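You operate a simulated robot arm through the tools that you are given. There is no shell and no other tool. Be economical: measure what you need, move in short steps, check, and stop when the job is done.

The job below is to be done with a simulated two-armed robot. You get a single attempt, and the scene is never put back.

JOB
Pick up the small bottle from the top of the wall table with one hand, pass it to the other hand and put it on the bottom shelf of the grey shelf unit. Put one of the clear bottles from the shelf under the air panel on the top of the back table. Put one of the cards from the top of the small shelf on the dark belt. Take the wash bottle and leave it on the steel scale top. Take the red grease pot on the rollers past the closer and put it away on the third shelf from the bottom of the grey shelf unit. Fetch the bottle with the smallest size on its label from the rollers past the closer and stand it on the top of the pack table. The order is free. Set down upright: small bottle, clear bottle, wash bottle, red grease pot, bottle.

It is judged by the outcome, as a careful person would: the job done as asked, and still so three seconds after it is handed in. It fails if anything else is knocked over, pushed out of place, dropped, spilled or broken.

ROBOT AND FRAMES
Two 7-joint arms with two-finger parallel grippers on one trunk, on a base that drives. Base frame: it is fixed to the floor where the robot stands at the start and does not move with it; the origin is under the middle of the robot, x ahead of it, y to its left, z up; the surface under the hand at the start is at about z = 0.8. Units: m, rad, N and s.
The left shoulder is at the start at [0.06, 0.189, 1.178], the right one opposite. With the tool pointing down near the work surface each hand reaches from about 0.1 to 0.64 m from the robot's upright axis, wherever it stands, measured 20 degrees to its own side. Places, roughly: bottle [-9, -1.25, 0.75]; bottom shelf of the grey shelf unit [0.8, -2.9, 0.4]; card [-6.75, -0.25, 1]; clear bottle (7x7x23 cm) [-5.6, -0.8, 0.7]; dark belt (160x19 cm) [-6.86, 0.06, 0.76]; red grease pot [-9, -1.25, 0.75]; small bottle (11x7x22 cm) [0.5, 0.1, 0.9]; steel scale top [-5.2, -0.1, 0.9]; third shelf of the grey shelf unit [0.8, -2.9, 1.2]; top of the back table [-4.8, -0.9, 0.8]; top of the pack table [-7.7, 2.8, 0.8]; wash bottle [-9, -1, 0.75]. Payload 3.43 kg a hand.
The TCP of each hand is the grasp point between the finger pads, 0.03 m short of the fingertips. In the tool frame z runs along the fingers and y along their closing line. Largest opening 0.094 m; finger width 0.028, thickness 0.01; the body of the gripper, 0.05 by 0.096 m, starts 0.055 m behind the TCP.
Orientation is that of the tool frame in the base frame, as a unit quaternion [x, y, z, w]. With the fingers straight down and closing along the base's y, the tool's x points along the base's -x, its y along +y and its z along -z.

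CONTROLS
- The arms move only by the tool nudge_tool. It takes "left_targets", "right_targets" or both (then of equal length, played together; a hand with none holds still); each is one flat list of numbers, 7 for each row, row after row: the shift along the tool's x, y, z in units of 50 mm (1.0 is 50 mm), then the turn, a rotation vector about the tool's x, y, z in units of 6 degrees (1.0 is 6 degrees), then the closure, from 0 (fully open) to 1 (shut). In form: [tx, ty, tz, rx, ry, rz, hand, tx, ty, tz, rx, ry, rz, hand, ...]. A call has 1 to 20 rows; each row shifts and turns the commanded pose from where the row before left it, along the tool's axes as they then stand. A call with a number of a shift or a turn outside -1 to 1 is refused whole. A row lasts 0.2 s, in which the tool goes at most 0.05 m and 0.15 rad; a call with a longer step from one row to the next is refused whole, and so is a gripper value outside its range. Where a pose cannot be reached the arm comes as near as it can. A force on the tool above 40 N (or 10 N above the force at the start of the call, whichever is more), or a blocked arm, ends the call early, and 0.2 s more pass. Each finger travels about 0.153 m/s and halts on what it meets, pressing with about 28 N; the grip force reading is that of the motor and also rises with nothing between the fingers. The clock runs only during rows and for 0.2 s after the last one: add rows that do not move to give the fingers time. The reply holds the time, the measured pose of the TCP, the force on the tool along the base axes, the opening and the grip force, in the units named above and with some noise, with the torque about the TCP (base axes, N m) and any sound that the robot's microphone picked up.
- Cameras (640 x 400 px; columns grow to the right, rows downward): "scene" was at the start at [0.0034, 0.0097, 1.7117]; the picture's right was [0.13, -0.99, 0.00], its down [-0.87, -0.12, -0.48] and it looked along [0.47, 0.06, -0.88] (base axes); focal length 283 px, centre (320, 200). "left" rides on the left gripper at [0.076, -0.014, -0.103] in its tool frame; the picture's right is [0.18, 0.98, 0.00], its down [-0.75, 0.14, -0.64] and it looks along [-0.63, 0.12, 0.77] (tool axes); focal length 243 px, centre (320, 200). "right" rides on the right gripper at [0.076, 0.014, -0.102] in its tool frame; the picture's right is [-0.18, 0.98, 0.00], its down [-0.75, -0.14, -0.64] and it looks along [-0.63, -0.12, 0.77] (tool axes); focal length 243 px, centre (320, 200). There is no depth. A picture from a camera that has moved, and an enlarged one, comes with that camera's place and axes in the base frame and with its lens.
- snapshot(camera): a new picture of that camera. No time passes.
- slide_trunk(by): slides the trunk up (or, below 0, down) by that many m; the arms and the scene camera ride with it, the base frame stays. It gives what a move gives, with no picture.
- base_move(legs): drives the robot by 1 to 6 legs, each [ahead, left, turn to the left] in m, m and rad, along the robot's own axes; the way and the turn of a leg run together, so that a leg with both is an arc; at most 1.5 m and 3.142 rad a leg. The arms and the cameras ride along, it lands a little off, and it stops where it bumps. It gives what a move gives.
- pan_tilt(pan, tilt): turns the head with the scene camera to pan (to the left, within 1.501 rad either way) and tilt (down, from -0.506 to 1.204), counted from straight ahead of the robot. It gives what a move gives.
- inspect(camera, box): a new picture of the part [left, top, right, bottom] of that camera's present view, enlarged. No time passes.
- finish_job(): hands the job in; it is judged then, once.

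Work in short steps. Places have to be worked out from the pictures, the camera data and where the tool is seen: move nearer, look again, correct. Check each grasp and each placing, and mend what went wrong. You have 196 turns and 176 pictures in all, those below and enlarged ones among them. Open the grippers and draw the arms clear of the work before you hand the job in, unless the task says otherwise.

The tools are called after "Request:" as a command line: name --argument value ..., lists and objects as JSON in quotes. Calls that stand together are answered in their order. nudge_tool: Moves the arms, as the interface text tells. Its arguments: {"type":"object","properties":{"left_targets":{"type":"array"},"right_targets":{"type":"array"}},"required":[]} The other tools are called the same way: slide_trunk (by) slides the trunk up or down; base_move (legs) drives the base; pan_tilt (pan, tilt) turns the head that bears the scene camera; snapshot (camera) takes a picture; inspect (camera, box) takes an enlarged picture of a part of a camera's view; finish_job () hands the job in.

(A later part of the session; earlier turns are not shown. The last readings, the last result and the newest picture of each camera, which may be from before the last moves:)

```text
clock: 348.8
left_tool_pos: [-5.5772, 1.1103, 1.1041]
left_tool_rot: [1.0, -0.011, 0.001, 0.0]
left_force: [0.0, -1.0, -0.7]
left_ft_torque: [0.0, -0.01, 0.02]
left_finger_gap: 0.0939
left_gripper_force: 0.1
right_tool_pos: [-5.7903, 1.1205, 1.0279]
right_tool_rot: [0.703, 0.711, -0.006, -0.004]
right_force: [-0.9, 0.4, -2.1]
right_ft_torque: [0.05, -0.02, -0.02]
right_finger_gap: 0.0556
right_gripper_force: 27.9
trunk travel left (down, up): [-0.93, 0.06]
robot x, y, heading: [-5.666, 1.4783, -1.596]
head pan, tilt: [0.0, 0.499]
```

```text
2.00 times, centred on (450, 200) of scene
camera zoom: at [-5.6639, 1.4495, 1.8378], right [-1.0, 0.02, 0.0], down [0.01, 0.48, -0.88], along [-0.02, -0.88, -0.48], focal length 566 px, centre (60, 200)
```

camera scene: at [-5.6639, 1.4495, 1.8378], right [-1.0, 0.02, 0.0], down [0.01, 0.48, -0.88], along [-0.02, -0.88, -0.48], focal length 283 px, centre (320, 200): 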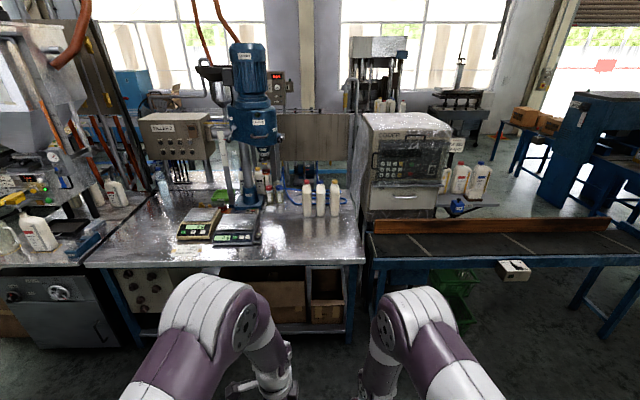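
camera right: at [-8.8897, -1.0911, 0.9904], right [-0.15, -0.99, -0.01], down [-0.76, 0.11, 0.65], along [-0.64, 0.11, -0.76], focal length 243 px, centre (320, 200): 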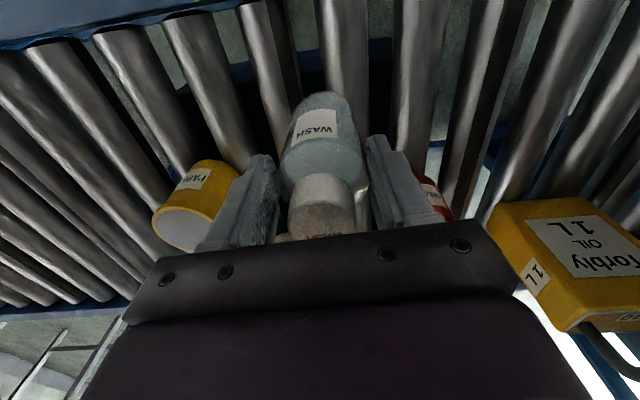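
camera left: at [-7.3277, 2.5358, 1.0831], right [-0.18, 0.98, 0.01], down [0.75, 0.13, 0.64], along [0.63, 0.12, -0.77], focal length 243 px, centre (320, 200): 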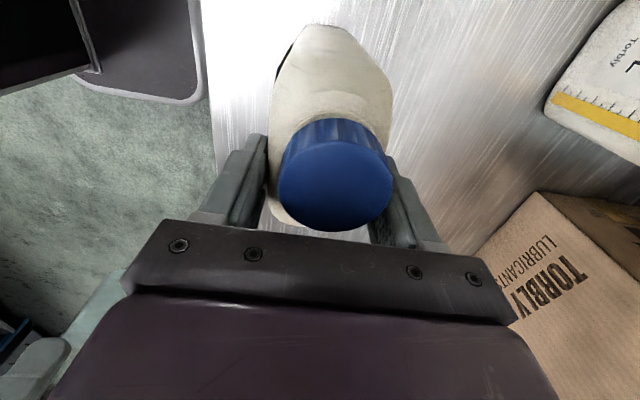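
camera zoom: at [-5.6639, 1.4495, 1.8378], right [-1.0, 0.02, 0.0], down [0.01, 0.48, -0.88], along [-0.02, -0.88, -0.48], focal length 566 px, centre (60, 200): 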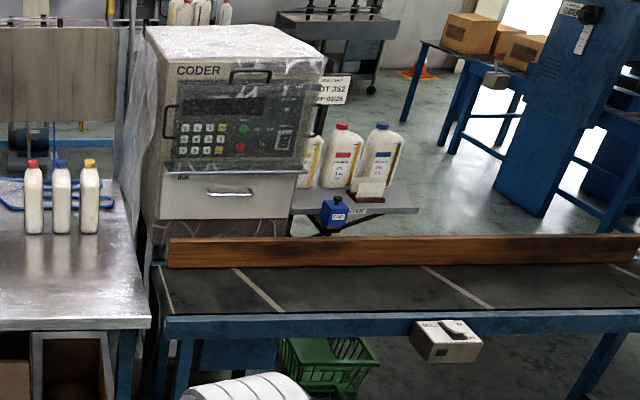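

The grey-bodied scale at x≈-5.2 matches the given place, so the steel top there is my target. I drive to face it.

Request:
base_move --legs '[[0, 0.57, 0.025], [0.65, 0, 0]]'

Request:
pan_tilt --pan 0 --tilt 0.7

Request:
snapshot --camera "scene"

```text
clock: 355.3
left_tool_pos: [-4.9825, 0.4589, 1.1047]
left_tool_rot: [1.0, 0.01, 0.0, 0.001]
left_force: [-0.1, -0.2, 0.0]
left_ft_torque: [-0.01, 0.01, 0.02]
left_finger_gap: 0.0942
left_gripper_force: 0.0
right_tool_pos: [-5.195, 0.4613, 1.0284]
right_tool_rot: [0.687, 0.726, -0.007, -0.003]
right_force: [0.2, -0.4, -2.3]
right_ft_torque: [-0.01, -0.02, 0.01]
right_finger_gap: 0.0554
right_gripper_force: 28.0
trunk travel left (down, up): [-0.93, 0.06]
robot x, y, heading: [-5.0836, 0.8218, -1.548]
head pan, tilt: [0.0, 0.499]
```

```text
clock: 356.0
left_tool_pos: [-4.9816, 0.4588, 1.104]
left_tool_rot: [1.0, 0.011, 0.001, 0.0]
left_force: [0.0, 0.3, 0.2]
left_ft_torque: [-0.01, -0.01, 0.0]
left_finger_gap: 0.0941
left_gripper_force: 0.1
right_tool_pos: [-5.1949, 0.4613, 1.0285]
right_tool_rot: [0.687, 0.726, -0.006, -0.003]
right_force: [0.3, 0.6, -1.8]
right_ft_torque: [0.01, -0.01, 0.04]
right_finger_gap: 0.0553
right_gripper_force: 27.6
trunk travel left (down, up): [-0.93, 0.06]
robot x, y, heading: [-5.0846, 0.8228, -1.547]
head pan, tilt: [0.0, 0.7]
```

```text
73 pictures are left
camera scene: at [-5.0836, 0.8003, 1.8202], right [-1.0, -0.02, 0.0], down [-0.01, 0.64, -0.76], along [0.02, -0.76, -0.64], focal length 283 px, centre (320, 200)
```

scene: 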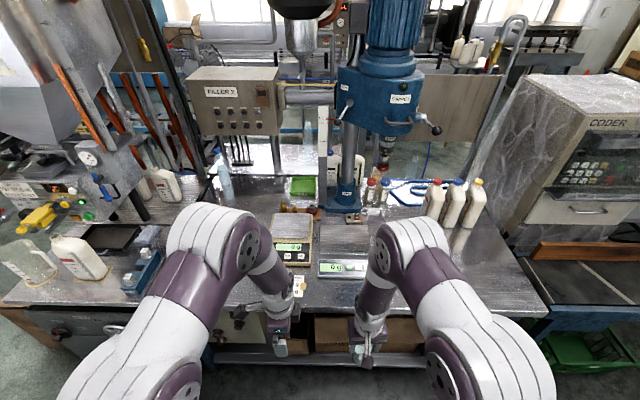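

The grey scale is right ahead. I drive 0.2 m in and extend the right hand over it.

Request:
base_move --legs '[[0.2, 0, 0]]'

Request:
nudge_tool --right_targets '[-0.85, 0, 0, 0, 0, 0, 1, -0.85, 0, 0, 0, 0, 0, 1, -0.85, 0, 0, 0, 0, 0, 1, -0.85, 0, 0, 0, 0, 0, 1, -0.85, 0, 0, 0, 0, 0, 1]'

Request:
snapshot --camera "scene"

Request:
snapshot --camera "right"

```text
clock: 357.6
left_tool_pos: [-4.978, 0.2578, 1.1037]
left_tool_rot: [1.0, 0.01, 0.001, 0.001]
left_force: [0.2, 0.6, 0.4]
left_ft_torque: [0.01, 0.04, 0.0]
left_finger_gap: 0.0941
left_gripper_force: 0.1
right_tool_pos: [-5.1907, 0.2612, 1.0289]
right_tool_rot: [0.687, 0.726, -0.007, -0.004]
right_force: [-0.2, -0.3, -1.7]
right_ft_torque: [-0.01, 0.0, 0.0]
right_finger_gap: 0.0553
right_gripper_force: 27.6
trunk travel left (down, up): [-0.93, 0.06]
robot x, y, heading: [-5.0785, 0.6247, -1.551]
head pan, tilt: [0.0, 0.7]
```

```text
clock: 358.8
left_tool_pos: [-4.9784, 0.2567, 1.1037]
left_tool_rot: [1.0, 0.01, 0.001, -0.001]
left_force: [0.3, -0.6, -0.8]
left_ft_torque: [-0.01, -0.01, 0.0]
left_finger_gap: 0.094
left_gripper_force: 0.2
right_tool_pos: [-5.1776, 0.0467, 1.0286]
right_tool_rot: [0.688, 0.726, -0.006, -0.005]
right_force: [0.5, -0.3, -2.2]
right_ft_torque: [0.03, 0.02, 0.0]
right_finger_gap: 0.0554
right_gripper_force: 27.7
trunk travel left (down, up): [-0.93, 0.06]
robot x, y, heading: [-5.0756, 0.6198, -1.551]
head pan, tilt: [0.0, 0.7]
```

```text
72 pictures are left
camera scene: at [-5.0793, 0.5963, 1.8201], right [-1.0, -0.02, 0.0], down [-0.01, 0.64, -0.76], along [0.02, -0.76, -0.65], focal length 283 px, centre (320, 200)
```

scene: 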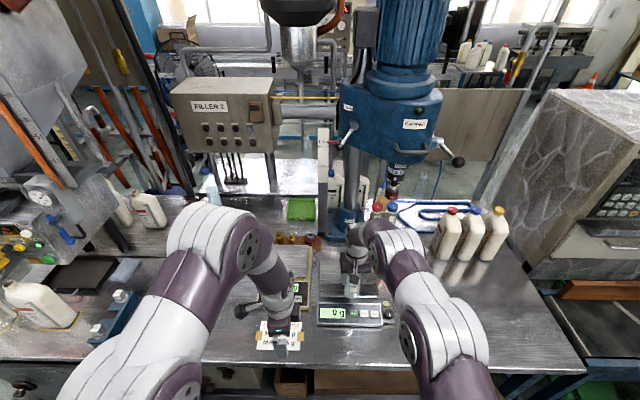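

```text
71 pictures are left
camera right: at [-5.1657, 0.1235, 1.1317], right [0.99, -0.13, -0.01], down [-0.09, -0.76, 0.65], along [-0.1, -0.64, -0.76], focal length 243 px, centre (320, 200)
```

right: 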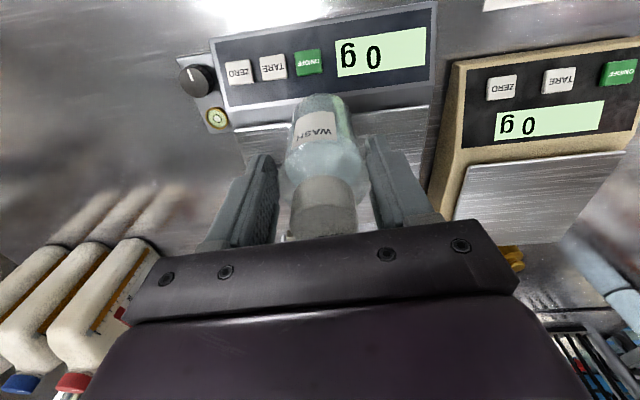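

The plate's front edge is at y≈0.02, so I need about 9 cm more. I move the base 4 cm and the arm the rest.

Request:
base_move --legs '[[0.04, 0, 0]]'

Request:
nudge_tool --right_targets '[-0.55, 0, 0, 0, 0, 0, 1, -0.55, 0, 0, 0, 0, 0, 1]'

Request:
snapshot --camera "right"

```text
clock: 359.7
left_tool_pos: [-4.977, 0.2228, 1.1063]
left_tool_rot: [1.0, 0.01, 0.001, 0.003]
left_force: [-1.4, 0.6, -0.1]
left_ft_torque: [-0.08, -0.01, -0.01]
left_finger_gap: 0.0939
left_gripper_force: 0.1
right_tool_pos: [-5.177, 0.0144, 1.0317]
right_tool_rot: [0.688, 0.726, -0.008, -0.001]
right_force: [-0.3, 0.7, -1.4]
right_ft_torque: [-0.02, -0.01, -0.01]
right_finger_gap: 0.0555
right_gripper_force: 28.0
trunk travel left (down, up): [-0.93, 0.06]
robot x, y, heading: [-5.0807, 0.5793, -1.549]
head pan, tilt: [0.0, 0.7]
```

```text
clock: 360.3
left_tool_pos: [-4.9767, 0.2186, 1.1041]
left_tool_rot: [1.0, 0.01, 0.001, 0.0]
left_force: [-1.0, -0.2, 0.7]
left_ft_torque: [-0.01, -0.02, 0.03]
left_finger_gap: 0.0942
left_gripper_force: 0.0
right_tool_pos: [-5.1755, -0.0336, 1.0304]
right_tool_rot: [0.688, 0.725, -0.006, -0.003]
right_force: [-0.3, 0.4, -1.8]
right_ft_torque: [-0.02, -0.02, -0.02]
right_finger_gap: 0.0552
right_gripper_force: 28.4
right hand out of reach, approached as far as the arm can: row 2
trunk travel left (down, up): [-0.93, 0.06]
robot x, y, heading: [-5.0764, 0.584, -1.552]
head pan, tilt: [0.0, 0.7]
```

```text
70 pictures are left
camera right: at [-5.1632, 0.0428, 1.1329], right [0.99, -0.13, -0.01], down [-0.09, -0.76, 0.65], along [-0.1, -0.64, -0.76], focal length 243 px, centre (320, 200)
```

right: 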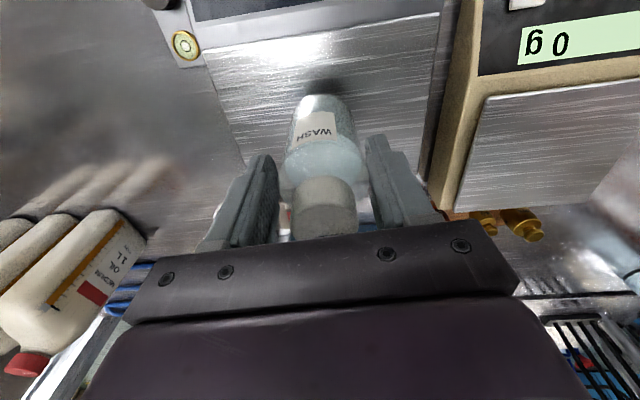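

The bottle is over the plate with about 2 cm margin at the front. I lower, then nudge 2 cm more forward, and go down in small steps.

Request:
nudge_tool --right_targets '[0, 0, 0.5, 0, 0, 0, 1, 0, 0, 0.4, 0, 0, 0, 1, -0.4, 0, 0, 0, 0, 0, 1, 0, 0, 0.1, 0, 0, 0, 1, 0, 0, 0.1, 0, 0, 0, 1]'

Request:
inspect --camera "scene" --box '[270, 220, 430, 340]'

```text
clock: 361.5
left_tool_pos: [-4.977, 0.2171, 1.1036]
left_tool_rot: [1.0, 0.01, 0.001, -0.001]
left_force: [0.3, -0.1, -0.7]
left_ft_torque: [-0.01, 0.0, -0.03]
left_finger_gap: 0.0939
left_gripper_force: 0.2
right_tool_pos: [-5.1784, -0.0334, 0.975]
right_tool_rot: [0.689, 0.725, -0.006, -0.004]
right_force: [0.4, 0.1, -1.6]
right_ft_torque: [0.02, 0.02, 0.01]
right_finger_gap: 0.0557
right_gripper_force: 28.1
right hand out of reach, approached as far as the arm can: row 3
trunk travel left (down, up): [-0.93, 0.06]
robot x, y, heading: [-5.0741, 0.578, -1.553]
head pan, tilt: [0.0, 0.7]
```

```text
3.33 times, centred on (350, 280) of scene
camera zoom: at [-5.0785, 0.5587, 1.8202], right [-1.0, -0.02, 0.0], down [-0.01, 0.64, -0.76], along [0.02, -0.76, -0.64], focal length 944 px, centre (220, -67)
```

zoom: 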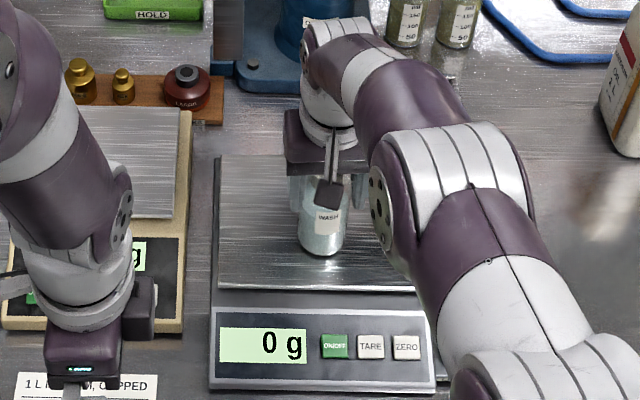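

It is well inside the plate. I continue down in 5 mm steps.

Request:
nudge_tool --right_targets '[0, 0, 0.1, 0, 0, 0, 1, 0, 0, 0.1, 0, 0, 0, 1, 0, 0, 0.1, 0, 0, 0, 1, 0, 0, 0.1, 0, 0, 0, 1]'

Request:
inspect --camera "scene" --box '[270, 220, 430, 340]'

```text
clock: 362.5
left_tool_pos: [-4.9779, 0.2207, 1.1054]
left_tool_rot: [1.0, 0.009, 0.0, 0.001]
left_force: [0.0, -0.7, 0.1]
left_ft_torque: [0.03, 0.0, -0.01]
left_finger_gap: 0.0939
left_gripper_force: 0.1
right_tool_pos: [-5.1794, -0.0287, 0.9593]
right_tool_rot: [0.688, 0.725, -0.009, 0.0]
right_force: [-3.3, -4.7, 30.1]
right_ft_torque: [-0.63, -0.19, -0.1]
right_finger_gap: 0.0558
right_gripper_force: 28.2
right hand out of reach, approached as far as the arm can: row 2
trunk travel left (down, up): [-0.93, 0.06]
robot x, y, heading: [-5.0789, 0.5837, -1.549]
head pan, tilt: [0.0, 0.7]
```

```text
3.33 times, centred on (350, 280) of scene
camera zoom: at [-5.078, 0.5624, 1.8205], right [-1.0, -0.02, 0.0], down [-0.01, 0.64, -0.77], along [0.02, -0.77, -0.64], focal length 944 px, centre (220, -67)
```

zoom: 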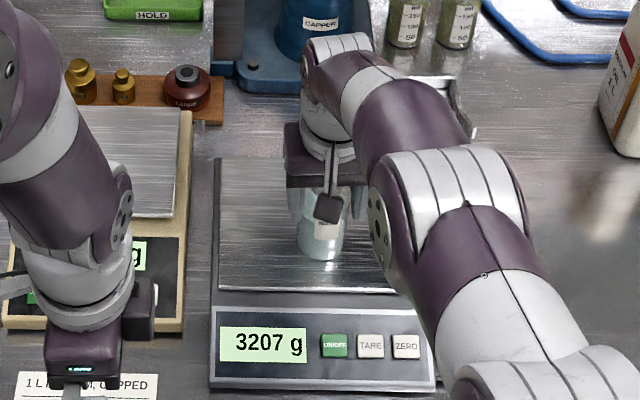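

The scale reads 3207 g, so it is in contact. I ease off, open, and lift straight up.

Request:
nudge_tool --right_targets '[0, 0, -0.1, 0, 0, 0, 1, 0, 0, 0, 0, 0, 0, 0.3, 0, 0, 0, 0, 0, 0, 0, 0, 0, 0, 0, 0, 0, 0, 0, 0, -0.5, 0, 0, 0, 0, 0, 0, -0.8, 0, 0, 0, 0, 0, 0, -0.8, 0, 0, 0, 0, 0.8, 0, 0, 0, 0, 0, 0, 0.8, 0, 0, 0, 0, 0, 0, 0.8, 0, 0, 0, 0, 0, 0, 0.8, 0, 0, 0, 0, 0, 0]'

Request:
snapshot --camera "scene"

```text
clock: 364.9
left_tool_pos: [-4.9772, 0.2188, 1.1051]
left_tool_rot: [1.0, 0.01, 0.0, 0.0]
left_force: [-0.2, 0.3, 0.2]
left_ft_torque: [0.0, 0.02, 0.01]
left_finger_gap: 0.0939
left_gripper_force: 0.0
right_tool_pos: [-5.186, 0.1316, 1.0606]
right_tool_rot: [0.688, 0.725, -0.006, -0.004]
right_force: [-0.4, -0.4, -0.1]
right_ft_torque: [-0.03, 0.0, 0.03]
right_finger_gap: 0.0941
right_gripper_force: 0.0
trunk travel left (down, up): [-0.93, 0.06]
robot x, y, heading: [-5.0785, 0.5834, -1.55]
head pan, tilt: [0.0, 0.7]
```

```text
67 pictures are left
camera scene: at [-5.0783, 0.561, 1.8202], right [-1.0, -0.02, 0.0], down [-0.01, 0.64, -0.77], along [0.02, -0.77, -0.64], focal length 283 px, centre (320, 200)
```

scene: 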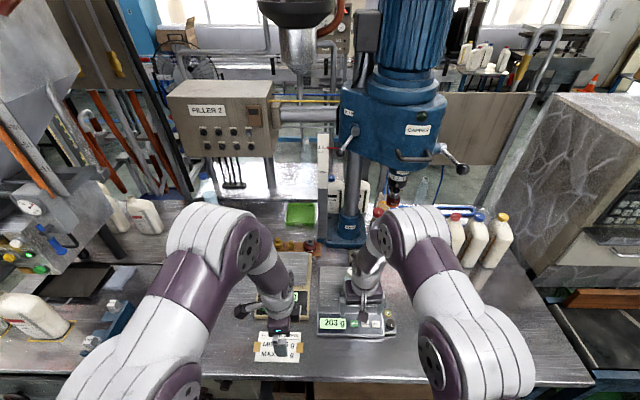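

The wash bottle stands on the scale, which now reads about 203 g. I back off and drive over to the belt and small shelf.

Request:
base_move --legs '[[-0.45, 0, 0], [0, -1.5, -0.02]]'

Request:
snapshot --camera "scene"

```text
clock: 374.7
left_tool_pos: [-6.5143, 0.6294, 1.1035]
left_tool_rot: [1.0, 0.007, 0.0, 0.0]
left_force: [-0.7, -0.9, -0.8]
left_ft_torque: [0.01, 0.03, 0.02]
left_finger_gap: 0.0942
left_gripper_force: 0.2
right_tool_pos: [-6.7254, 0.5429, 1.06]
right_tool_rot: [0.69, 0.724, -0.006, -0.004]
right_force: [-0.3, -0.8, -1.0]
right_ft_torque: [0.0, -0.03, 0.01]
right_finger_gap: 0.094
right_gripper_force: 0.2
trunk travel left (down, up): [-0.93, 0.06]
robot x, y, heading: [-6.6131, 0.9936, -1.558]
head pan, tilt: [0.0, 0.7]
```

```text
66 pictures are left
camera scene: at [-6.6143, 0.9714, 1.8202], right [-1.0, -0.02, 0.0], down [-0.01, 0.64, -0.76], along [0.01, -0.76, -0.64], focal length 283 px, centre (320, 200)
```

scene: 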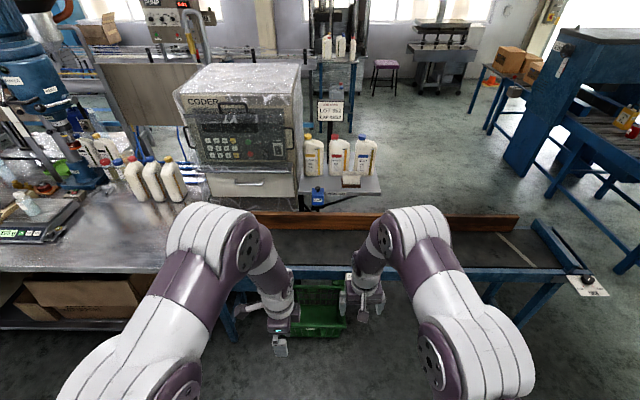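

Request:
inspect --camera "scene" --box '[290, 120, 400, 220]'

```text
4.00 times, centred on (345, 170) of scene
camera zoom: at [-6.6143, 0.9714, 1.8202], right [-1.0, -0.02, 0.0], down [-0.01, 0.64, -0.76], along [0.01, -0.76, -0.64], focal length 1133 px, centre (220, 320)
```

zoom: 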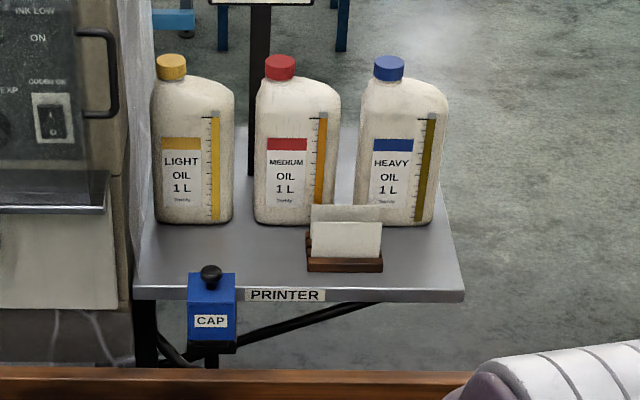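

The cards stand upright in a small wooden rack on the printer shelf, front card facing me. I turn the right hand so it closes front-to-back, and drive closer for a second view.

Request:
nudge_tool --right_targets '[0, 0, -0.6, 0, 0, -1, 0, 0, 0, -0.6, 0, 0, -1, 0, 0, 0, -0.6, 0, 0, -1, 0, 0, 0, -0.6, 0, 0, -1, 0, 0, 0, 0, 0, 0, -1, 0, 0, 0, 0, 0, 0, -1, 0, 0, 0, 0, 0, 0, -1, 0, 0, 0, 0, 0, 0, -1, 0, 0, 0, 0, 0, 0, -1, 0, 0, 0, 0, 0, 0, -1, 0, 0, 0, 0, 0, 0, -1, 0, 0, 0, 0, 0, 0, -1, 0, 0, 0, 0, 0, 0, -1, 0, 0, 0, 0, 0, 0, -1, 0, 0, 0, 0, 0, 0, -1, 0]'

Request:
base_move --legs '[[0.42, 0, -0.012]]'

Request:
inspect --camera "scene" --box '[270, 120, 410, 240]'

Request:
snapshot --camera "right"

```text
clock: 377.9
left_tool_pos: [-6.5151, 0.6303, 1.1049]
left_tool_rot: [1.0, 0.007, 0.001, 0.0]
left_force: [0.5, 0.4, -0.3]
left_ft_torque: [0.01, 0.03, 0.02]
left_finger_gap: 0.0941
left_gripper_force: 0.0
right_tool_pos: [-6.7223, 0.5429, 1.1816]
right_tool_rot: [-0.025, 1.0, -0.002, -0.006]
right_force: [-0.1, -0.2, 0.4]
right_ft_torque: [-0.01, -0.02, -0.02]
right_finger_gap: 0.0939
right_gripper_force: 0.2
trunk travel left (down, up): [-0.93, 0.06]
robot x, y, heading: [-6.6128, 0.9966, -1.555]
head pan, tilt: [0.0, 0.7]
```

```text
clock: 380.5
left_tool_pos: [-6.51, 0.2128, 1.1047]
left_tool_rot: [1.0, 0.006, 0.001, 0.001]
left_force: [0.1, -0.9, 0.3]
left_ft_torque: [-0.02, -0.03, -0.02]
left_finger_gap: 0.0941
left_gripper_force: 0.0
right_tool_pos: [-6.7162, 0.1273, 1.1818]
right_tool_rot: [-0.023, 1.0, -0.002, -0.007]
right_force: [0.1, -0.3, -0.5]
right_ft_torque: [0.0, 0.02, -0.01]
right_finger_gap: 0.094
right_gripper_force: 0.1
trunk travel left (down, up): [-0.93, 0.06]
robot x, y, heading: [-6.6064, 0.5775, -1.558]
head pan, tilt: [0.0, 0.7]
```

```text
3.33 times, centred on (340, 180) of scene
camera zoom: at [-6.6085, 0.5559, 1.8202], right [-1.0, -0.01, 0.0], down [-0.01, 0.64, -0.77], along [0.01, -0.77, -0.64], focal length 944 px, centre (253, 267)
```

zoom: 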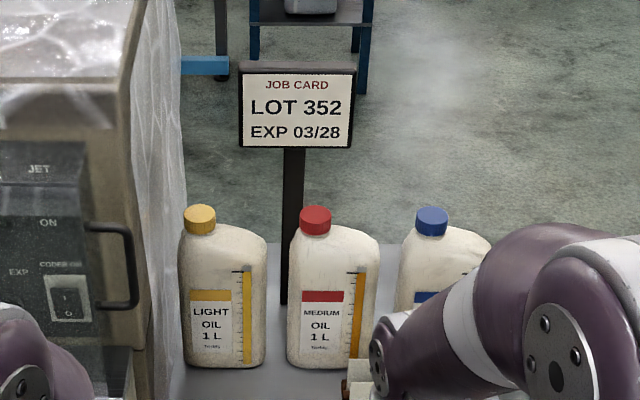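

```text
63 pictures are left
camera right: at [-6.7919, 0.1385, 1.2861], right [0.14, 0.99, -0.01], down [0.77, -0.1, 0.63], along [0.62, -0.09, -0.78], focal length 243 px, centre (320, 200)
```

right: 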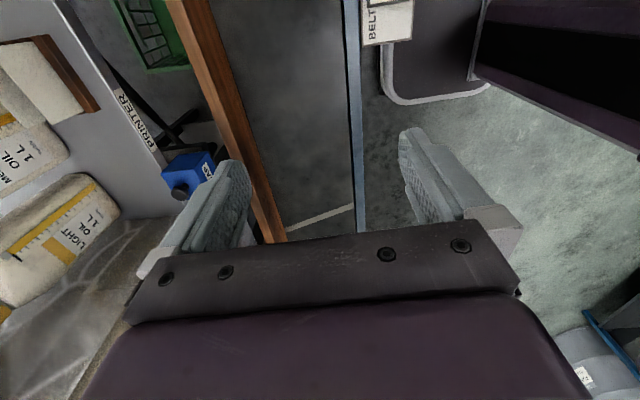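

The rack sits at about y=-0.26 to -0.30, z≈0.87–0.95: too far to reach from this side over the belt. The back side is open, so I drive around the belt end to fetch a card from there.

Request:
base_move --legs '[[-0.42, 0, 0], [0, -1.5, 0], [0, -0.1, 0], [1.2, 0, 0], [1.1, 0, 0], [0, 1.4, 0]]'

Request:
base_move --legs '[[0, 0, 3.12]]'

Request:
pan_tilt --pan 0 --tilt 0.7

Request:
snapshot --camera "scene"

```text
clock: 408.7
left_tool_pos: [-6.6965, -1.6855, 1.1039]
left_tool_rot: [1.0, 0.004, 0.0, 0.0]
left_force: [-0.5, 0.5, 0.4]
left_ft_torque: [0.0, 0.02, -0.01]
left_finger_gap: 0.0941
left_gripper_force: 0.0
right_tool_pos: [-6.9052, -1.7696, 1.18]
right_tool_rot: [-0.021, 1.0, -0.002, -0.007]
right_force: [0.4, -0.2, -0.4]
right_ft_torque: [-0.03, -0.01, 0.01]
right_finger_gap: 0.0941
right_gripper_force: 0.0
trunk travel left (down, up): [-0.93, 0.06]
robot x, y, heading: [-6.7899, -1.3224, -1.557]
head pan, tilt: [0.0, 0.7]
```

```text
clock: 416.3
left_tool_pos: [-6.8591, -0.9457, 1.104]
left_tool_rot: [0.038, 0.999, 0.001, -0.002]
left_force: [-0.3, -0.3, -0.9]
left_ft_torque: [0.01, -0.02, -0.02]
left_finger_gap: 0.0937
left_gripper_force: 0.0
right_tool_pos: [-6.6452, -0.8779, 1.1798]
right_tool_rot: [1.0, -0.022, 0.007, -0.002]
right_force: [-0.3, 0.4, 0.9]
right_ft_torque: [-0.01, -0.02, -0.02]
right_finger_gap: 0.0939
right_gripper_force: 0.0
trunk travel left (down, up): [-0.93, 0.06]
robot x, y, heading: [-6.793, -1.3185, 1.491]
head pan, tilt: [0.0, 0.7]
```

```text
clock: 416.9
left_tool_pos: [-6.8602, -0.9456, 1.1043]
left_tool_rot: [0.038, 0.999, 0.0, -0.001]
left_force: [0.8, -1.0, 0.4]
left_ft_torque: [-0.02, 0.03, 0.0]
left_finger_gap: 0.0939
left_gripper_force: 0.0
right_tool_pos: [-6.6438, -0.8783, 1.1803]
right_tool_rot: [1.0, -0.02, 0.006, -0.002]
right_force: [0.1, -0.6, 0.2]
right_ft_torque: [0.02, 0.02, -0.01]
right_finger_gap: 0.094
right_gripper_force: 0.0
trunk travel left (down, up): [-0.93, 0.06]
robot x, y, heading: [-6.7916, -1.3177, 1.504]
head pan, tilt: [0.0, 0.7]
```

```text
62 pictures are left
camera scene: at [-6.7925, -1.2931, 1.8202], right [1.0, -0.07, 0.0], down [-0.05, -0.64, -0.76], along [0.06, 0.76, -0.64], focal length 283 px, centre (320, 200)
```

scene: 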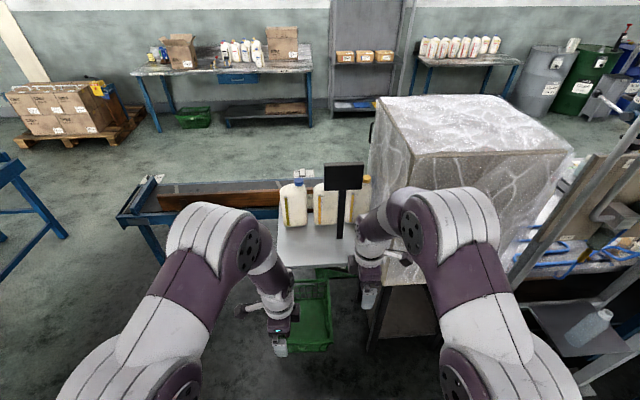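

From behind, the bottles and sign stand between me and the rack, but the left arm has a clear line over them and its fingers already close front-to-back. I retract the right hand, raise the left, and move up.

Request:
nudge_tool --left_targets '[0, 0, -0.9, 0, 0, 0, 0, 0, 0, -0.9, 0, 0, 0, 0, 0, 0, -0.3, 0, 0, 0, 0, 0, 0, 0, 0, 0, 0, 0, 0, 0, 0, 0, 0, 0, 0, 0, 0, 0, 0, 0, 0, 0]' --right_targets '[0.2, 0.85, 0, 0, 0, 0, 0, 0.2, 0.85, 0, 0, 0, 0, 0, 0.2, 0.85, 0, 0, 0, 0, 0, 0.2, 0.85, 0, 0, 0, 0, 0, 0.2, 0.85, 0, 0, 0, 0, 0, 0, 0, 0, 0, 0, 0, 0]'

Request:
base_move --legs '[[0, -0.1, 0.067], [0.3, 0, 0]]'

Request:
snapshot --camera "scene"

Request:
snapshot --camera "left"

```text
clock: 418.3
left_tool_pos: [-6.8579, -0.9448, 1.2078]
left_tool_rot: [0.038, 0.999, -0.001, 0.0]
left_force: [-0.7, 1.3, 0.1]
left_ft_torque: [-0.01, 0.02, 0.03]
left_finger_gap: 0.094
left_gripper_force: 0.0
right_tool_pos: [-6.6044, -1.093, 1.1826]
right_tool_rot: [1.0, -0.02, 0.007, -0.001]
right_force: [-0.9, 0.5, 0.1]
right_ft_torque: [-0.03, -0.01, -0.01]
right_finger_gap: 0.0941
right_gripper_force: 0.2
trunk travel left (down, up): [-0.93, 0.06]
robot x, y, heading: [-6.7922, -1.3192, 1.495]
head pan, tilt: [0.0, 0.7]
```

```text
clock: 421.1
left_tool_pos: [-6.7812, -0.6462, 1.2086]
left_tool_rot: [0.005, 1.0, 0.0, -0.001]
left_force: [0.5, 0.2, -0.5]
left_ft_torque: [0.0, 0.03, 0.02]
left_finger_gap: 0.0938
left_gripper_force: 0.0
right_tool_pos: [-6.5188, -0.7757, 1.1832]
right_tool_rot: [1.0, 0.013, 0.007, -0.003]
right_force: [0.5, -0.3, 0.2]
right_ft_torque: [0.01, 0.0, 0.01]
right_finger_gap: 0.0941
right_gripper_force: 0.1
trunk travel left (down, up): [-0.93, 0.06]
robot x, y, heading: [-6.6927, -1.0125, 1.566]
head pan, tilt: [0.0, 0.7]
```

```text
61 pictures are left
camera scene: at [-6.6935, -0.9896, 1.8202], right [1.0, -0.01, 0.0], down [0.0, -0.64, -0.77], along [0.01, 0.77, -0.64], focal length 283 px, centre (320, 200)
```

scene: 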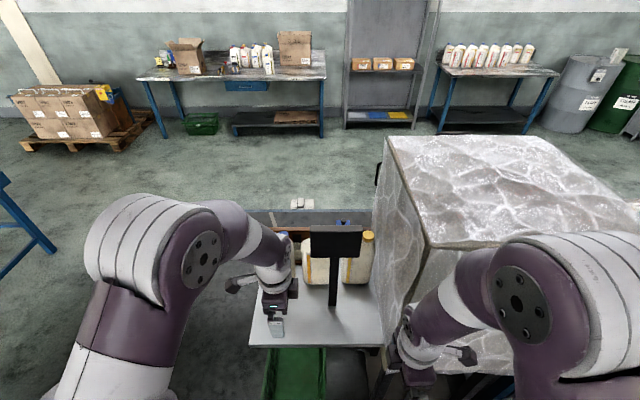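

```text
60 pictures are left
camera left: at [-6.8584, -0.6604, 1.3119], right [-0.18, 0.98, 0.0], down [0.76, 0.13, 0.64], along [0.63, 0.11, -0.77], focal length 243 px, centre (320, 200)
```

left: 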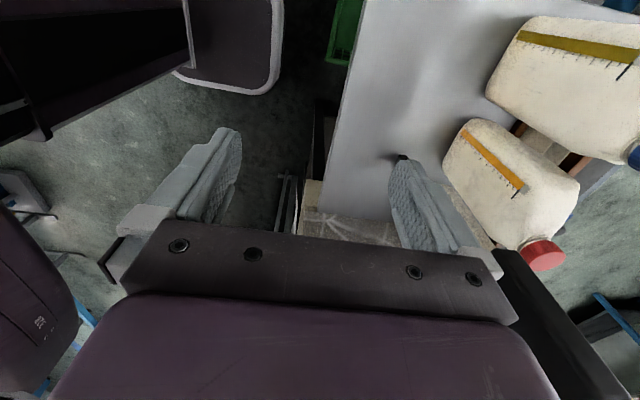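

The sign and post are to the right of my line. I pull the right hand back further, move the left out to x≈-6.86, drive 0.12 m, and reach over the bottles to see the cards.

Request:
nudge_tool --left_targets '[0.8, 0, -0.3, 0, 0, 0, 0.2, 0.8, 0, -0.3, 0, 0, 0, 0.4]' --right_targets '[-0.3, 0.8, 0, 0, 0, 0, 0, -0.3, 0.8, 0, 0, 0, 0, 0]'

Request:
base_move --legs '[[0.12, 0, 0]]'

Request:
nudge_tool --left_targets '[0, 0.9, 0, 0, 0, 0, 0.68, 0, 0.9, 0, 0, 0, 0, 0.68, 0, 0.9, 0, 0, 0, 0, 0.68]'

Request:
snapshot --camera "left"

Request:
snapshot --camera "scene"

```text
clock: 421.6
left_tool_pos: [-6.8278, -0.6479, 1.2238]
left_tool_rot: [0.004, 1.0, 0.002, 0.0]
left_force: [-0.3, -0.6, -1.2]
left_ft_torque: [0.0, -0.04, -0.01]
left_finger_gap: 0.0562
left_gripper_force: 0.0
right_tool_pos: [-6.5366, -0.8068, 1.186]
right_tool_rot: [1.0, 0.012, 0.004, -0.021]
right_force: [-10.1, 34.6, -1.5]
right_ft_torque: [-2.2, -0.66, -1.03]
right_finger_gap: 0.074
right_gripper_force: 0.1
right hand out of reach, approached as far as the arm can: row 2
trunk travel left (down, up): [-0.93, 0.06]
robot x, y, heading: [-6.6912, -1.0123, 1.566]
head pan, tilt: [0.0, 0.7]
stopped in row 2 (right hand): the force on the tool passed its limit at 92 N (the readings are from after the stop); the commanded pose is now the measured one
```

```text
clock: 422.8
left_tool_pos: [-6.8248, -0.5215, 1.2258]
left_tool_rot: [0.004, 1.0, 0.001, -0.001]
left_force: [0.3, -0.4, 0.6]
left_ft_torque: [0.01, -0.04, 0.0]
left_finger_gap: 0.0565
left_gripper_force: 0.0
right_tool_pos: [-6.5337, -0.6819, 1.1855]
right_tool_rot: [1.0, 0.015, 0.004, -0.017]
right_force: [1.4, 41.9, 1.0]
right_ft_torque: [-2.79, 0.05, -0.55]
right_finger_gap: 0.07
right_gripper_force: 0.0
trunk travel left (down, up): [-0.93, 0.06]
robot x, y, heading: [-6.6922, -0.8903, 1.565]
head pan, tilt: [0.0, 0.7]
```

```text
clock: 423.6
left_tool_pos: [-6.8261, -0.3795, 1.2246]
left_tool_rot: [0.003, 1.0, 0.0, -0.001]
left_force: [0.1, 0.0, 0.3]
left_ft_torque: [-0.02, 0.01, -0.01]
left_finger_gap: 0.0302
left_gripper_force: 0.1
right_tool_pos: [-6.5341, -0.676, 1.184]
right_tool_rot: [1.0, 0.014, 0.003, -0.017]
right_force: [-9.7, 36.6, 6.2]
right_ft_torque: [-2.79, -0.6, -1.06]
right_finger_gap: 0.0725
right_gripper_force: 0.0
trunk travel left (down, up): [-0.93, 0.06]
robot x, y, heading: [-6.6893, -0.8869, 1.565]
head pan, tilt: [0.0, 0.7]
```

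```text
59 pictures are left
camera left: at [-6.9027, -0.3926, 1.3275], right [-0.18, 0.98, 0.0], down [0.76, 0.14, 0.64], along [0.63, 0.11, -0.77], focal length 243 px, centre (320, 200)
```

left: 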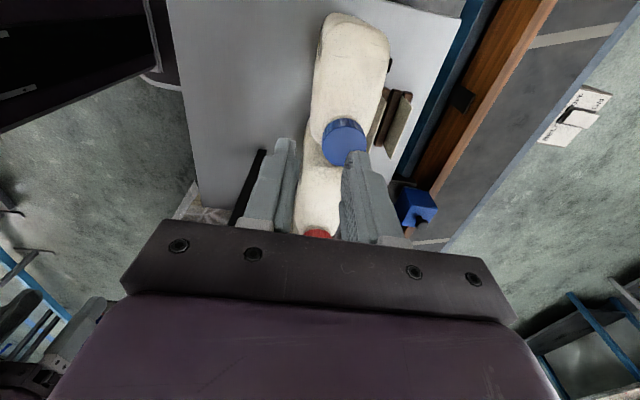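

```text
58 pictures are left
camera scene: at [-6.6922, -0.8577, 1.8201], right [1.0, -0.01, 0.0], down [0.0, -0.65, -0.76], along [0.0, 0.76, -0.65], focal length 283 px, centre (320, 200)
```

scene: 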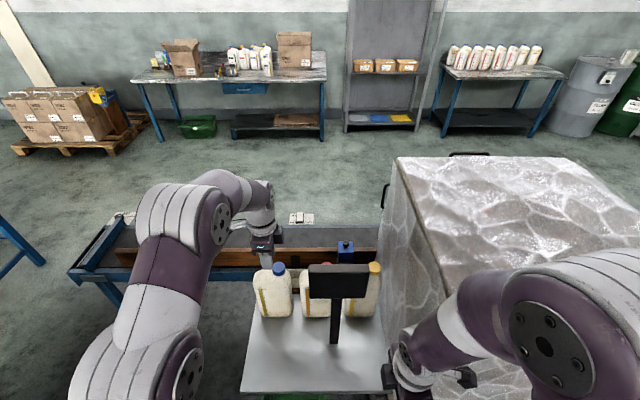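

The right hand was pressing against my own torso, so I free it forward a little and look closely at the card rack.

Request:
nudge_tool --right_targets '[0.3, -0.9, 0, 0, 0, 0, 0, 0.3, -0.3, 0, 0, 0, 0, 0]'

Request:
inspect --camera "left" --box '[330, 60, 450, 180]'

```text
clock: 424.2
left_tool_pos: [-6.8288, -0.3838, 1.2248]
left_tool_rot: [0.004, 1.0, 0.0, 0.001]
left_force: [0.4, -0.2, -0.4]
left_ft_torque: [-0.01, -0.06, -0.02]
left_finger_gap: 0.0299
left_gripper_force: 0.1
right_tool_pos: [-6.5094, -0.6311, 1.1832]
right_tool_rot: [1.0, 0.008, 0.005, -0.004]
right_force: [-0.9, 0.8, 0.2]
right_ft_torque: [0.01, -0.05, 0.0]
right_finger_gap: 0.0939
right_gripper_force: 0.0
trunk travel left (down, up): [-0.93, 0.06]
robot x, y, heading: [-6.6911, -0.8888, 1.565]
head pan, tilt: [0.0, 0.7]
stopped in row 2 (right hand): the force on the tool passed its limit at 76 N (the readings are from after the stop); the commanded pose is now the measured one
```

```text
3.33 times, centred on (390, 120) of left
camera zoom: at [-6.9056, -0.3985, 1.329], right [-0.18, 0.98, 0.0], down [0.75, 0.13, 0.64], along [0.63, 0.12, -0.77], focal length 809 px, centre (87, 467)
```

zoom: 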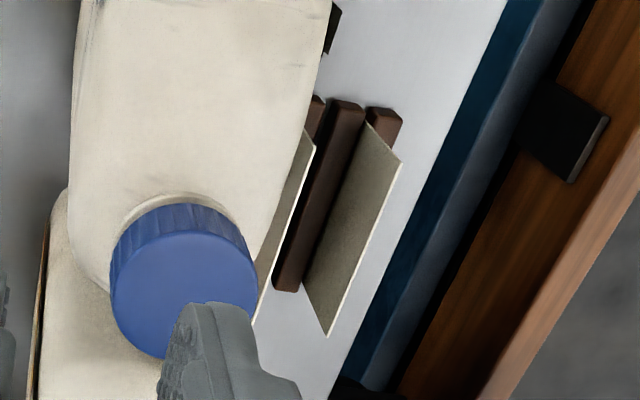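

Now I see the rack clearly: back card at y≈-0.278, front card at y≈-0.239, tops at z≈0.97, centred on x≈-6.757. I move the left hand forward and right to above the back card and check.

Request:
nudge_tool --left_targets '[0, 0.71, 0.5, 0, 0, 0, 0.68, 0, 0.71, 0.5, 0, 0, 0, 0.68, 0, 0.71, 0.5, 0, 0, 0, 0.68, -0.64, 0, 0, 0, 0, 0, 0.68, -0.64, 0, 0, 0, 0, 0, 0.68]'

Request:
snapshot --camera "left"

```text
clock: 425.4
left_tool_pos: [-6.7667, -0.3005, 1.1438]
left_tool_rot: [0.004, 1.0, 0.001, 0.001]
left_force: [0.7, 0.1, 0.0]
left_ft_torque: [0.02, 0.0, -0.02]
left_finger_gap: 0.03
left_gripper_force: 0.1
left hand out of reach, approached as far as the arm can: row 3, 4, 5
right_tool_pos: [-6.5092, -0.6312, 1.1842]
right_tool_rot: [1.0, 0.008, 0.005, -0.002]
right_force: [-2.5, -14.9, -0.7]
right_ft_torque: [1.63, -0.2, -1.09]
right_finger_gap: 0.094
right_gripper_force: 0.1
trunk travel left (down, up): [-0.93, 0.06]
robot x, y, heading: [-6.6925, -0.8911, 1.567]
head pan, tilt: [0.0, 0.7]
```

```text
56 pictures are left
camera left: at [-6.843, -0.314, 1.246], right [-0.18, 0.98, 0.0], down [0.75, 0.13, 0.64], along [0.63, 0.12, -0.77], focal length 243 px, centre (320, 200)
```

left: 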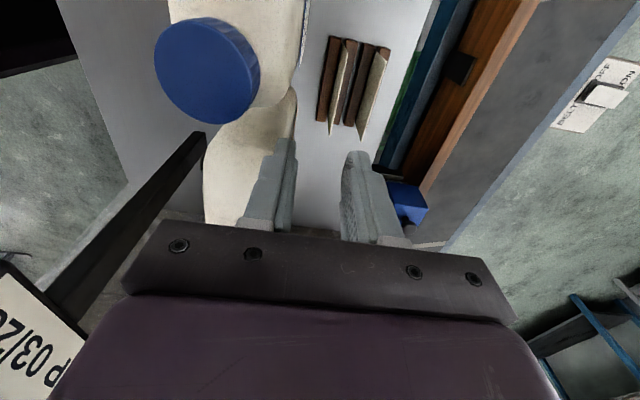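

The back card is at y≈-0.276, so I need about 2.5 cm more reach. The right hand is touching the wrapped cabinet lightly; I close its fingers and pull it away from the cabinet first.

Request:
nudge_tool --right_targets '[-0.5, 0, 0, 0, 0, 0, 0.5, -0.5, 0.2, 0, 0, 0, 0, 1, 0, 0, 0, 0, 0, 0, 1]'

Request:
snapshot --camera "scene"

```text
clock: 426.2
left_tool_pos: [-6.7633, -0.299, 1.1423]
left_tool_rot: [0.003, 1.0, 0.0, -0.001]
left_force: [-0.5, -0.6, 0.1]
left_ft_torque: [0.01, 0.01, -0.04]
left_finger_gap: 0.03
left_gripper_force: 0.0
right_tool_pos: [-6.5535, -0.6378, 1.1833]
right_tool_rot: [1.0, 0.009, 0.003, -0.004]
right_force: [1.0, -0.1, -0.1]
right_ft_torque: [-0.02, 0.01, 0.06]
right_finger_gap: 0.0
right_gripper_force: 28.2
trunk travel left (down, up): [-0.93, 0.06]
robot x, y, heading: [-6.6915, -0.8928, 1.563]
head pan, tilt: [0.0, 0.7]
```

```text
55 pictures are left
camera scene: at [-6.69, -0.8632, 1.8202], right [1.0, -0.01, 0.0], down [0.0, -0.64, -0.77], along [0.0, 0.77, -0.64], focal length 283 px, centre (320, 200)
```

scene: 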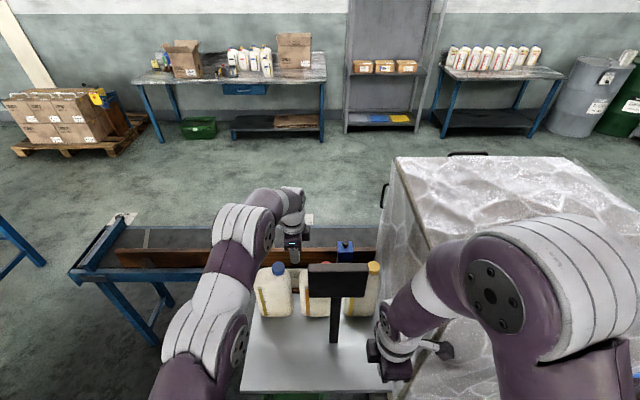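

Free now. I move the base 3.5 cm forward, fine-align the left hand over the back card, and descend to just above it.

Request:
base_move --legs '[[0.035, 0, 0]]'

Request:
nudge_tool --left_targets '[0, 0, 0.8, 0, 0, 0, 0.68, 0, 0, 0.8, 0, 0, 0, 0.68, 0, 0, 0.8, 0, 0, 0, 0.68]'

Request:
inspect --camera "left" --box '[220, 20, 460, 240]'

```text
clock: 427.1
left_tool_pos: [-6.7645, -0.2827, 1.1452]
left_tool_rot: [0.004, 1.0, 0.002, -0.001]
left_force: [-0.2, 0.1, 0.6]
left_ft_torque: [-0.02, -0.02, 0.0]
left_finger_gap: 0.0299
left_gripper_force: 0.1
right_tool_pos: [-6.5527, -0.6304, 1.1831]
right_tool_rot: [1.0, -0.005, 0.007, 0.007]
right_force: [-4.5, -20.7, 3.6]
right_ft_torque: [2.38, -0.91, -1.55]
right_finger_gap: 0.0001
right_gripper_force: 27.8
trunk travel left (down, up): [-0.93, 0.06]
robot x, y, heading: [-6.6884, -0.8685, 1.567]
head pan, tilt: [0.0, 0.7]
stopped in leg 1: the force on the tool passed its limit at 78 N (the readings are from after the stop); the commanded pose is now the measured one
```

```text
clock: 427.9
left_tool_pos: [-6.7643, -0.2832, 1.0237]
left_tool_rot: [0.004, 1.0, 0.002, 0.0]
left_force: [0.5, 0.1, -1.0]
left_ft_torque: [-0.02, -0.02, -0.01]
left_finger_gap: 0.0298
left_gripper_force: 0.0
right_tool_pos: [-6.5534, -0.6291, 1.1826]
right_tool_rot: [1.0, -0.003, 0.006, 0.005]
right_force: [-6.8, -25.5, -9.2]
right_ft_torque: [2.96, -0.11, -1.92]
right_finger_gap: 0.0005
right_gripper_force: 27.8
trunk travel left (down, up): [-0.93, 0.06]
robot x, y, heading: [-6.6938, -0.8687, 1.559]
head pan, tilt: [0.0, 0.7]
```

```text
1.82 times, centred on (340, 130) of left
camera zoom: at [-6.8413, -0.2974, 1.1264], right [-0.18, 0.98, 0.01], down [0.75, 0.13, 0.64], along [0.63, 0.12, -0.77], focal length 441 px, centre (284, 327)
```

zoom: 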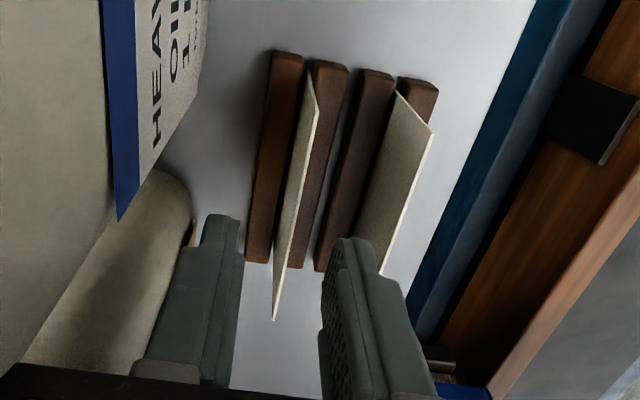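

The back card is centred between the left fingers. I relieve the right hand, whose camera touches the cabinet wrap, then descend the left hand and look.

Request:
nudge_tool --right_targets '[-0.5, 0.2, 0, 0, 0, 0, 1, -0.5, 0.1, 0, 0, 0, 0, 1, 0, 0, 0, 0, 0, 0, 1]'

Request:
nudge_tool --left_targets '[0, 0.04, 0.5, 0, 0, 0, 0.68, 0, 0, 0.5, 0, 0, 0, 0.68, 0, 0, 0.5, 0, 0, 0, 0.68]'

Request:
inspect --camera "left" --box '[220, 20, 460, 240]'

```text
clock: 428.7
left_tool_pos: [-6.7632, -0.2791, 1.0212]
left_tool_rot: [0.004, 1.0, 0.0, -0.001]
left_force: [-0.1, 0.6, -0.4]
left_ft_torque: [-0.05, 0.0, 0.0]
left_finger_gap: 0.0302
left_gripper_force: 0.1
right_tool_pos: [-6.6002, -0.6381, 1.1808]
right_tool_rot: [1.0, -0.002, 0.005, 0.007]
right_force: [0.1, 0.1, -0.5]
right_ft_torque: [0.01, -0.01, 0.0]
right_finger_gap: 0.0
right_gripper_force: 27.7
trunk travel left (down, up): [-0.93, 0.06]
robot x, y, heading: [-6.6894, -0.8665, 1.563]
head pan, tilt: [0.0, 0.7]
```

```text
clock: 429.5
left_tool_pos: [-6.7624, -0.2742, 0.9471]
left_tool_rot: [0.004, 1.0, 0.0, 0.0]
left_force: [0.9, -0.2, 0.3]
left_ft_torque: [0.01, -0.04, 0.01]
left_finger_gap: 0.0301
left_gripper_force: 0.1
right_tool_pos: [-6.6023, -0.6389, 1.1807]
right_tool_rot: [1.0, -0.001, 0.006, 0.007]
right_force: [-0.2, 0.8, -0.4]
right_ft_torque: [0.03, -0.01, 0.04]
right_finger_gap: 0.0004
right_gripper_force: 27.7
trunk travel left (down, up): [-0.93, 0.06]
robot x, y, heading: [-6.6912, -0.8699, 1.564]
head pan, tilt: [0.0, 0.7]
```

```text
1.82 times, centred on (340, 130) of left
camera zoom: at [-6.8399, -0.2883, 1.0507], right [-0.18, 0.98, 0.0], down [0.76, 0.13, 0.64], along [0.63, 0.11, -0.77], focal length 441 px, centre (284, 327)
```

zoom: 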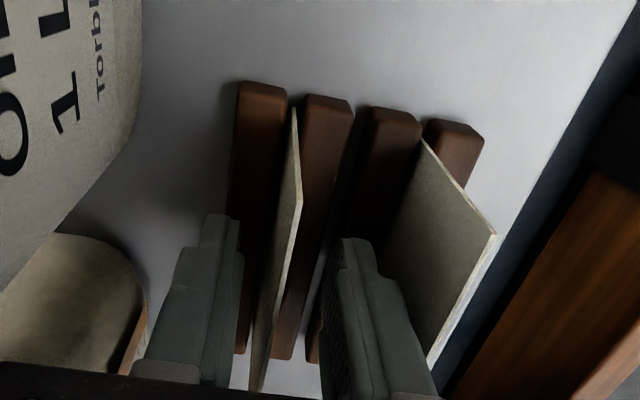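

The card is between the fingers and the front card is clear. I close and lift straight up.

Request:
nudge_tool --left_targets '[0, 0, 0, 0, 0, 0, 0.85, 0, 0, 0, 0, 0, 0, 1, 0, 0, 0, 0, 0, 0, 1, 0, 0, -0.3, 0, 0, 0, 1, 0, 0, -0.6, 0, 0, 0, 1, 0, 0, -0.8, 0, 0, 0, 1, 0, 0, -0.8, 0, 0, 0, 1]'

Request:
snapshot --camera "left"

```text
clock: 431.1
left_tool_pos: [-6.7618, -0.2769, 1.0693]
left_tool_rot: [0.004, 1.0, 0.0, 0.0]
left_force: [0.0, 0.1, 0.4]
left_ft_torque: [-0.02, 0.0, 0.01]
left_finger_gap: 0.0054
left_gripper_force: 28.3
right_tool_pos: [-6.6031, -0.6399, 1.1812]
right_tool_rot: [1.0, -0.001, 0.006, 0.008]
right_force: [1.0, 0.1, 0.3]
right_ft_torque: [-0.01, 0.0, -0.03]
right_finger_gap: 0.0
right_gripper_force: 28.1
trunk travel left (down, up): [-0.93, 0.06]
robot x, y, heading: [-6.6928, -0.8689, 1.562]
head pan, tilt: [0.0, 0.7]
```

```text
52 pictures are left
camera left: at [-6.8381, -0.2898, 1.1729], right [-0.18, 0.98, 0.0], down [0.76, 0.13, 0.64], along [0.63, 0.11, -0.77], focal length 243 px, centre (320, 200)
```

left: 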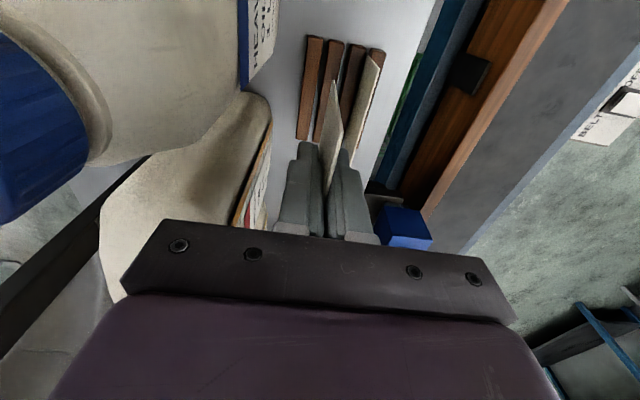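

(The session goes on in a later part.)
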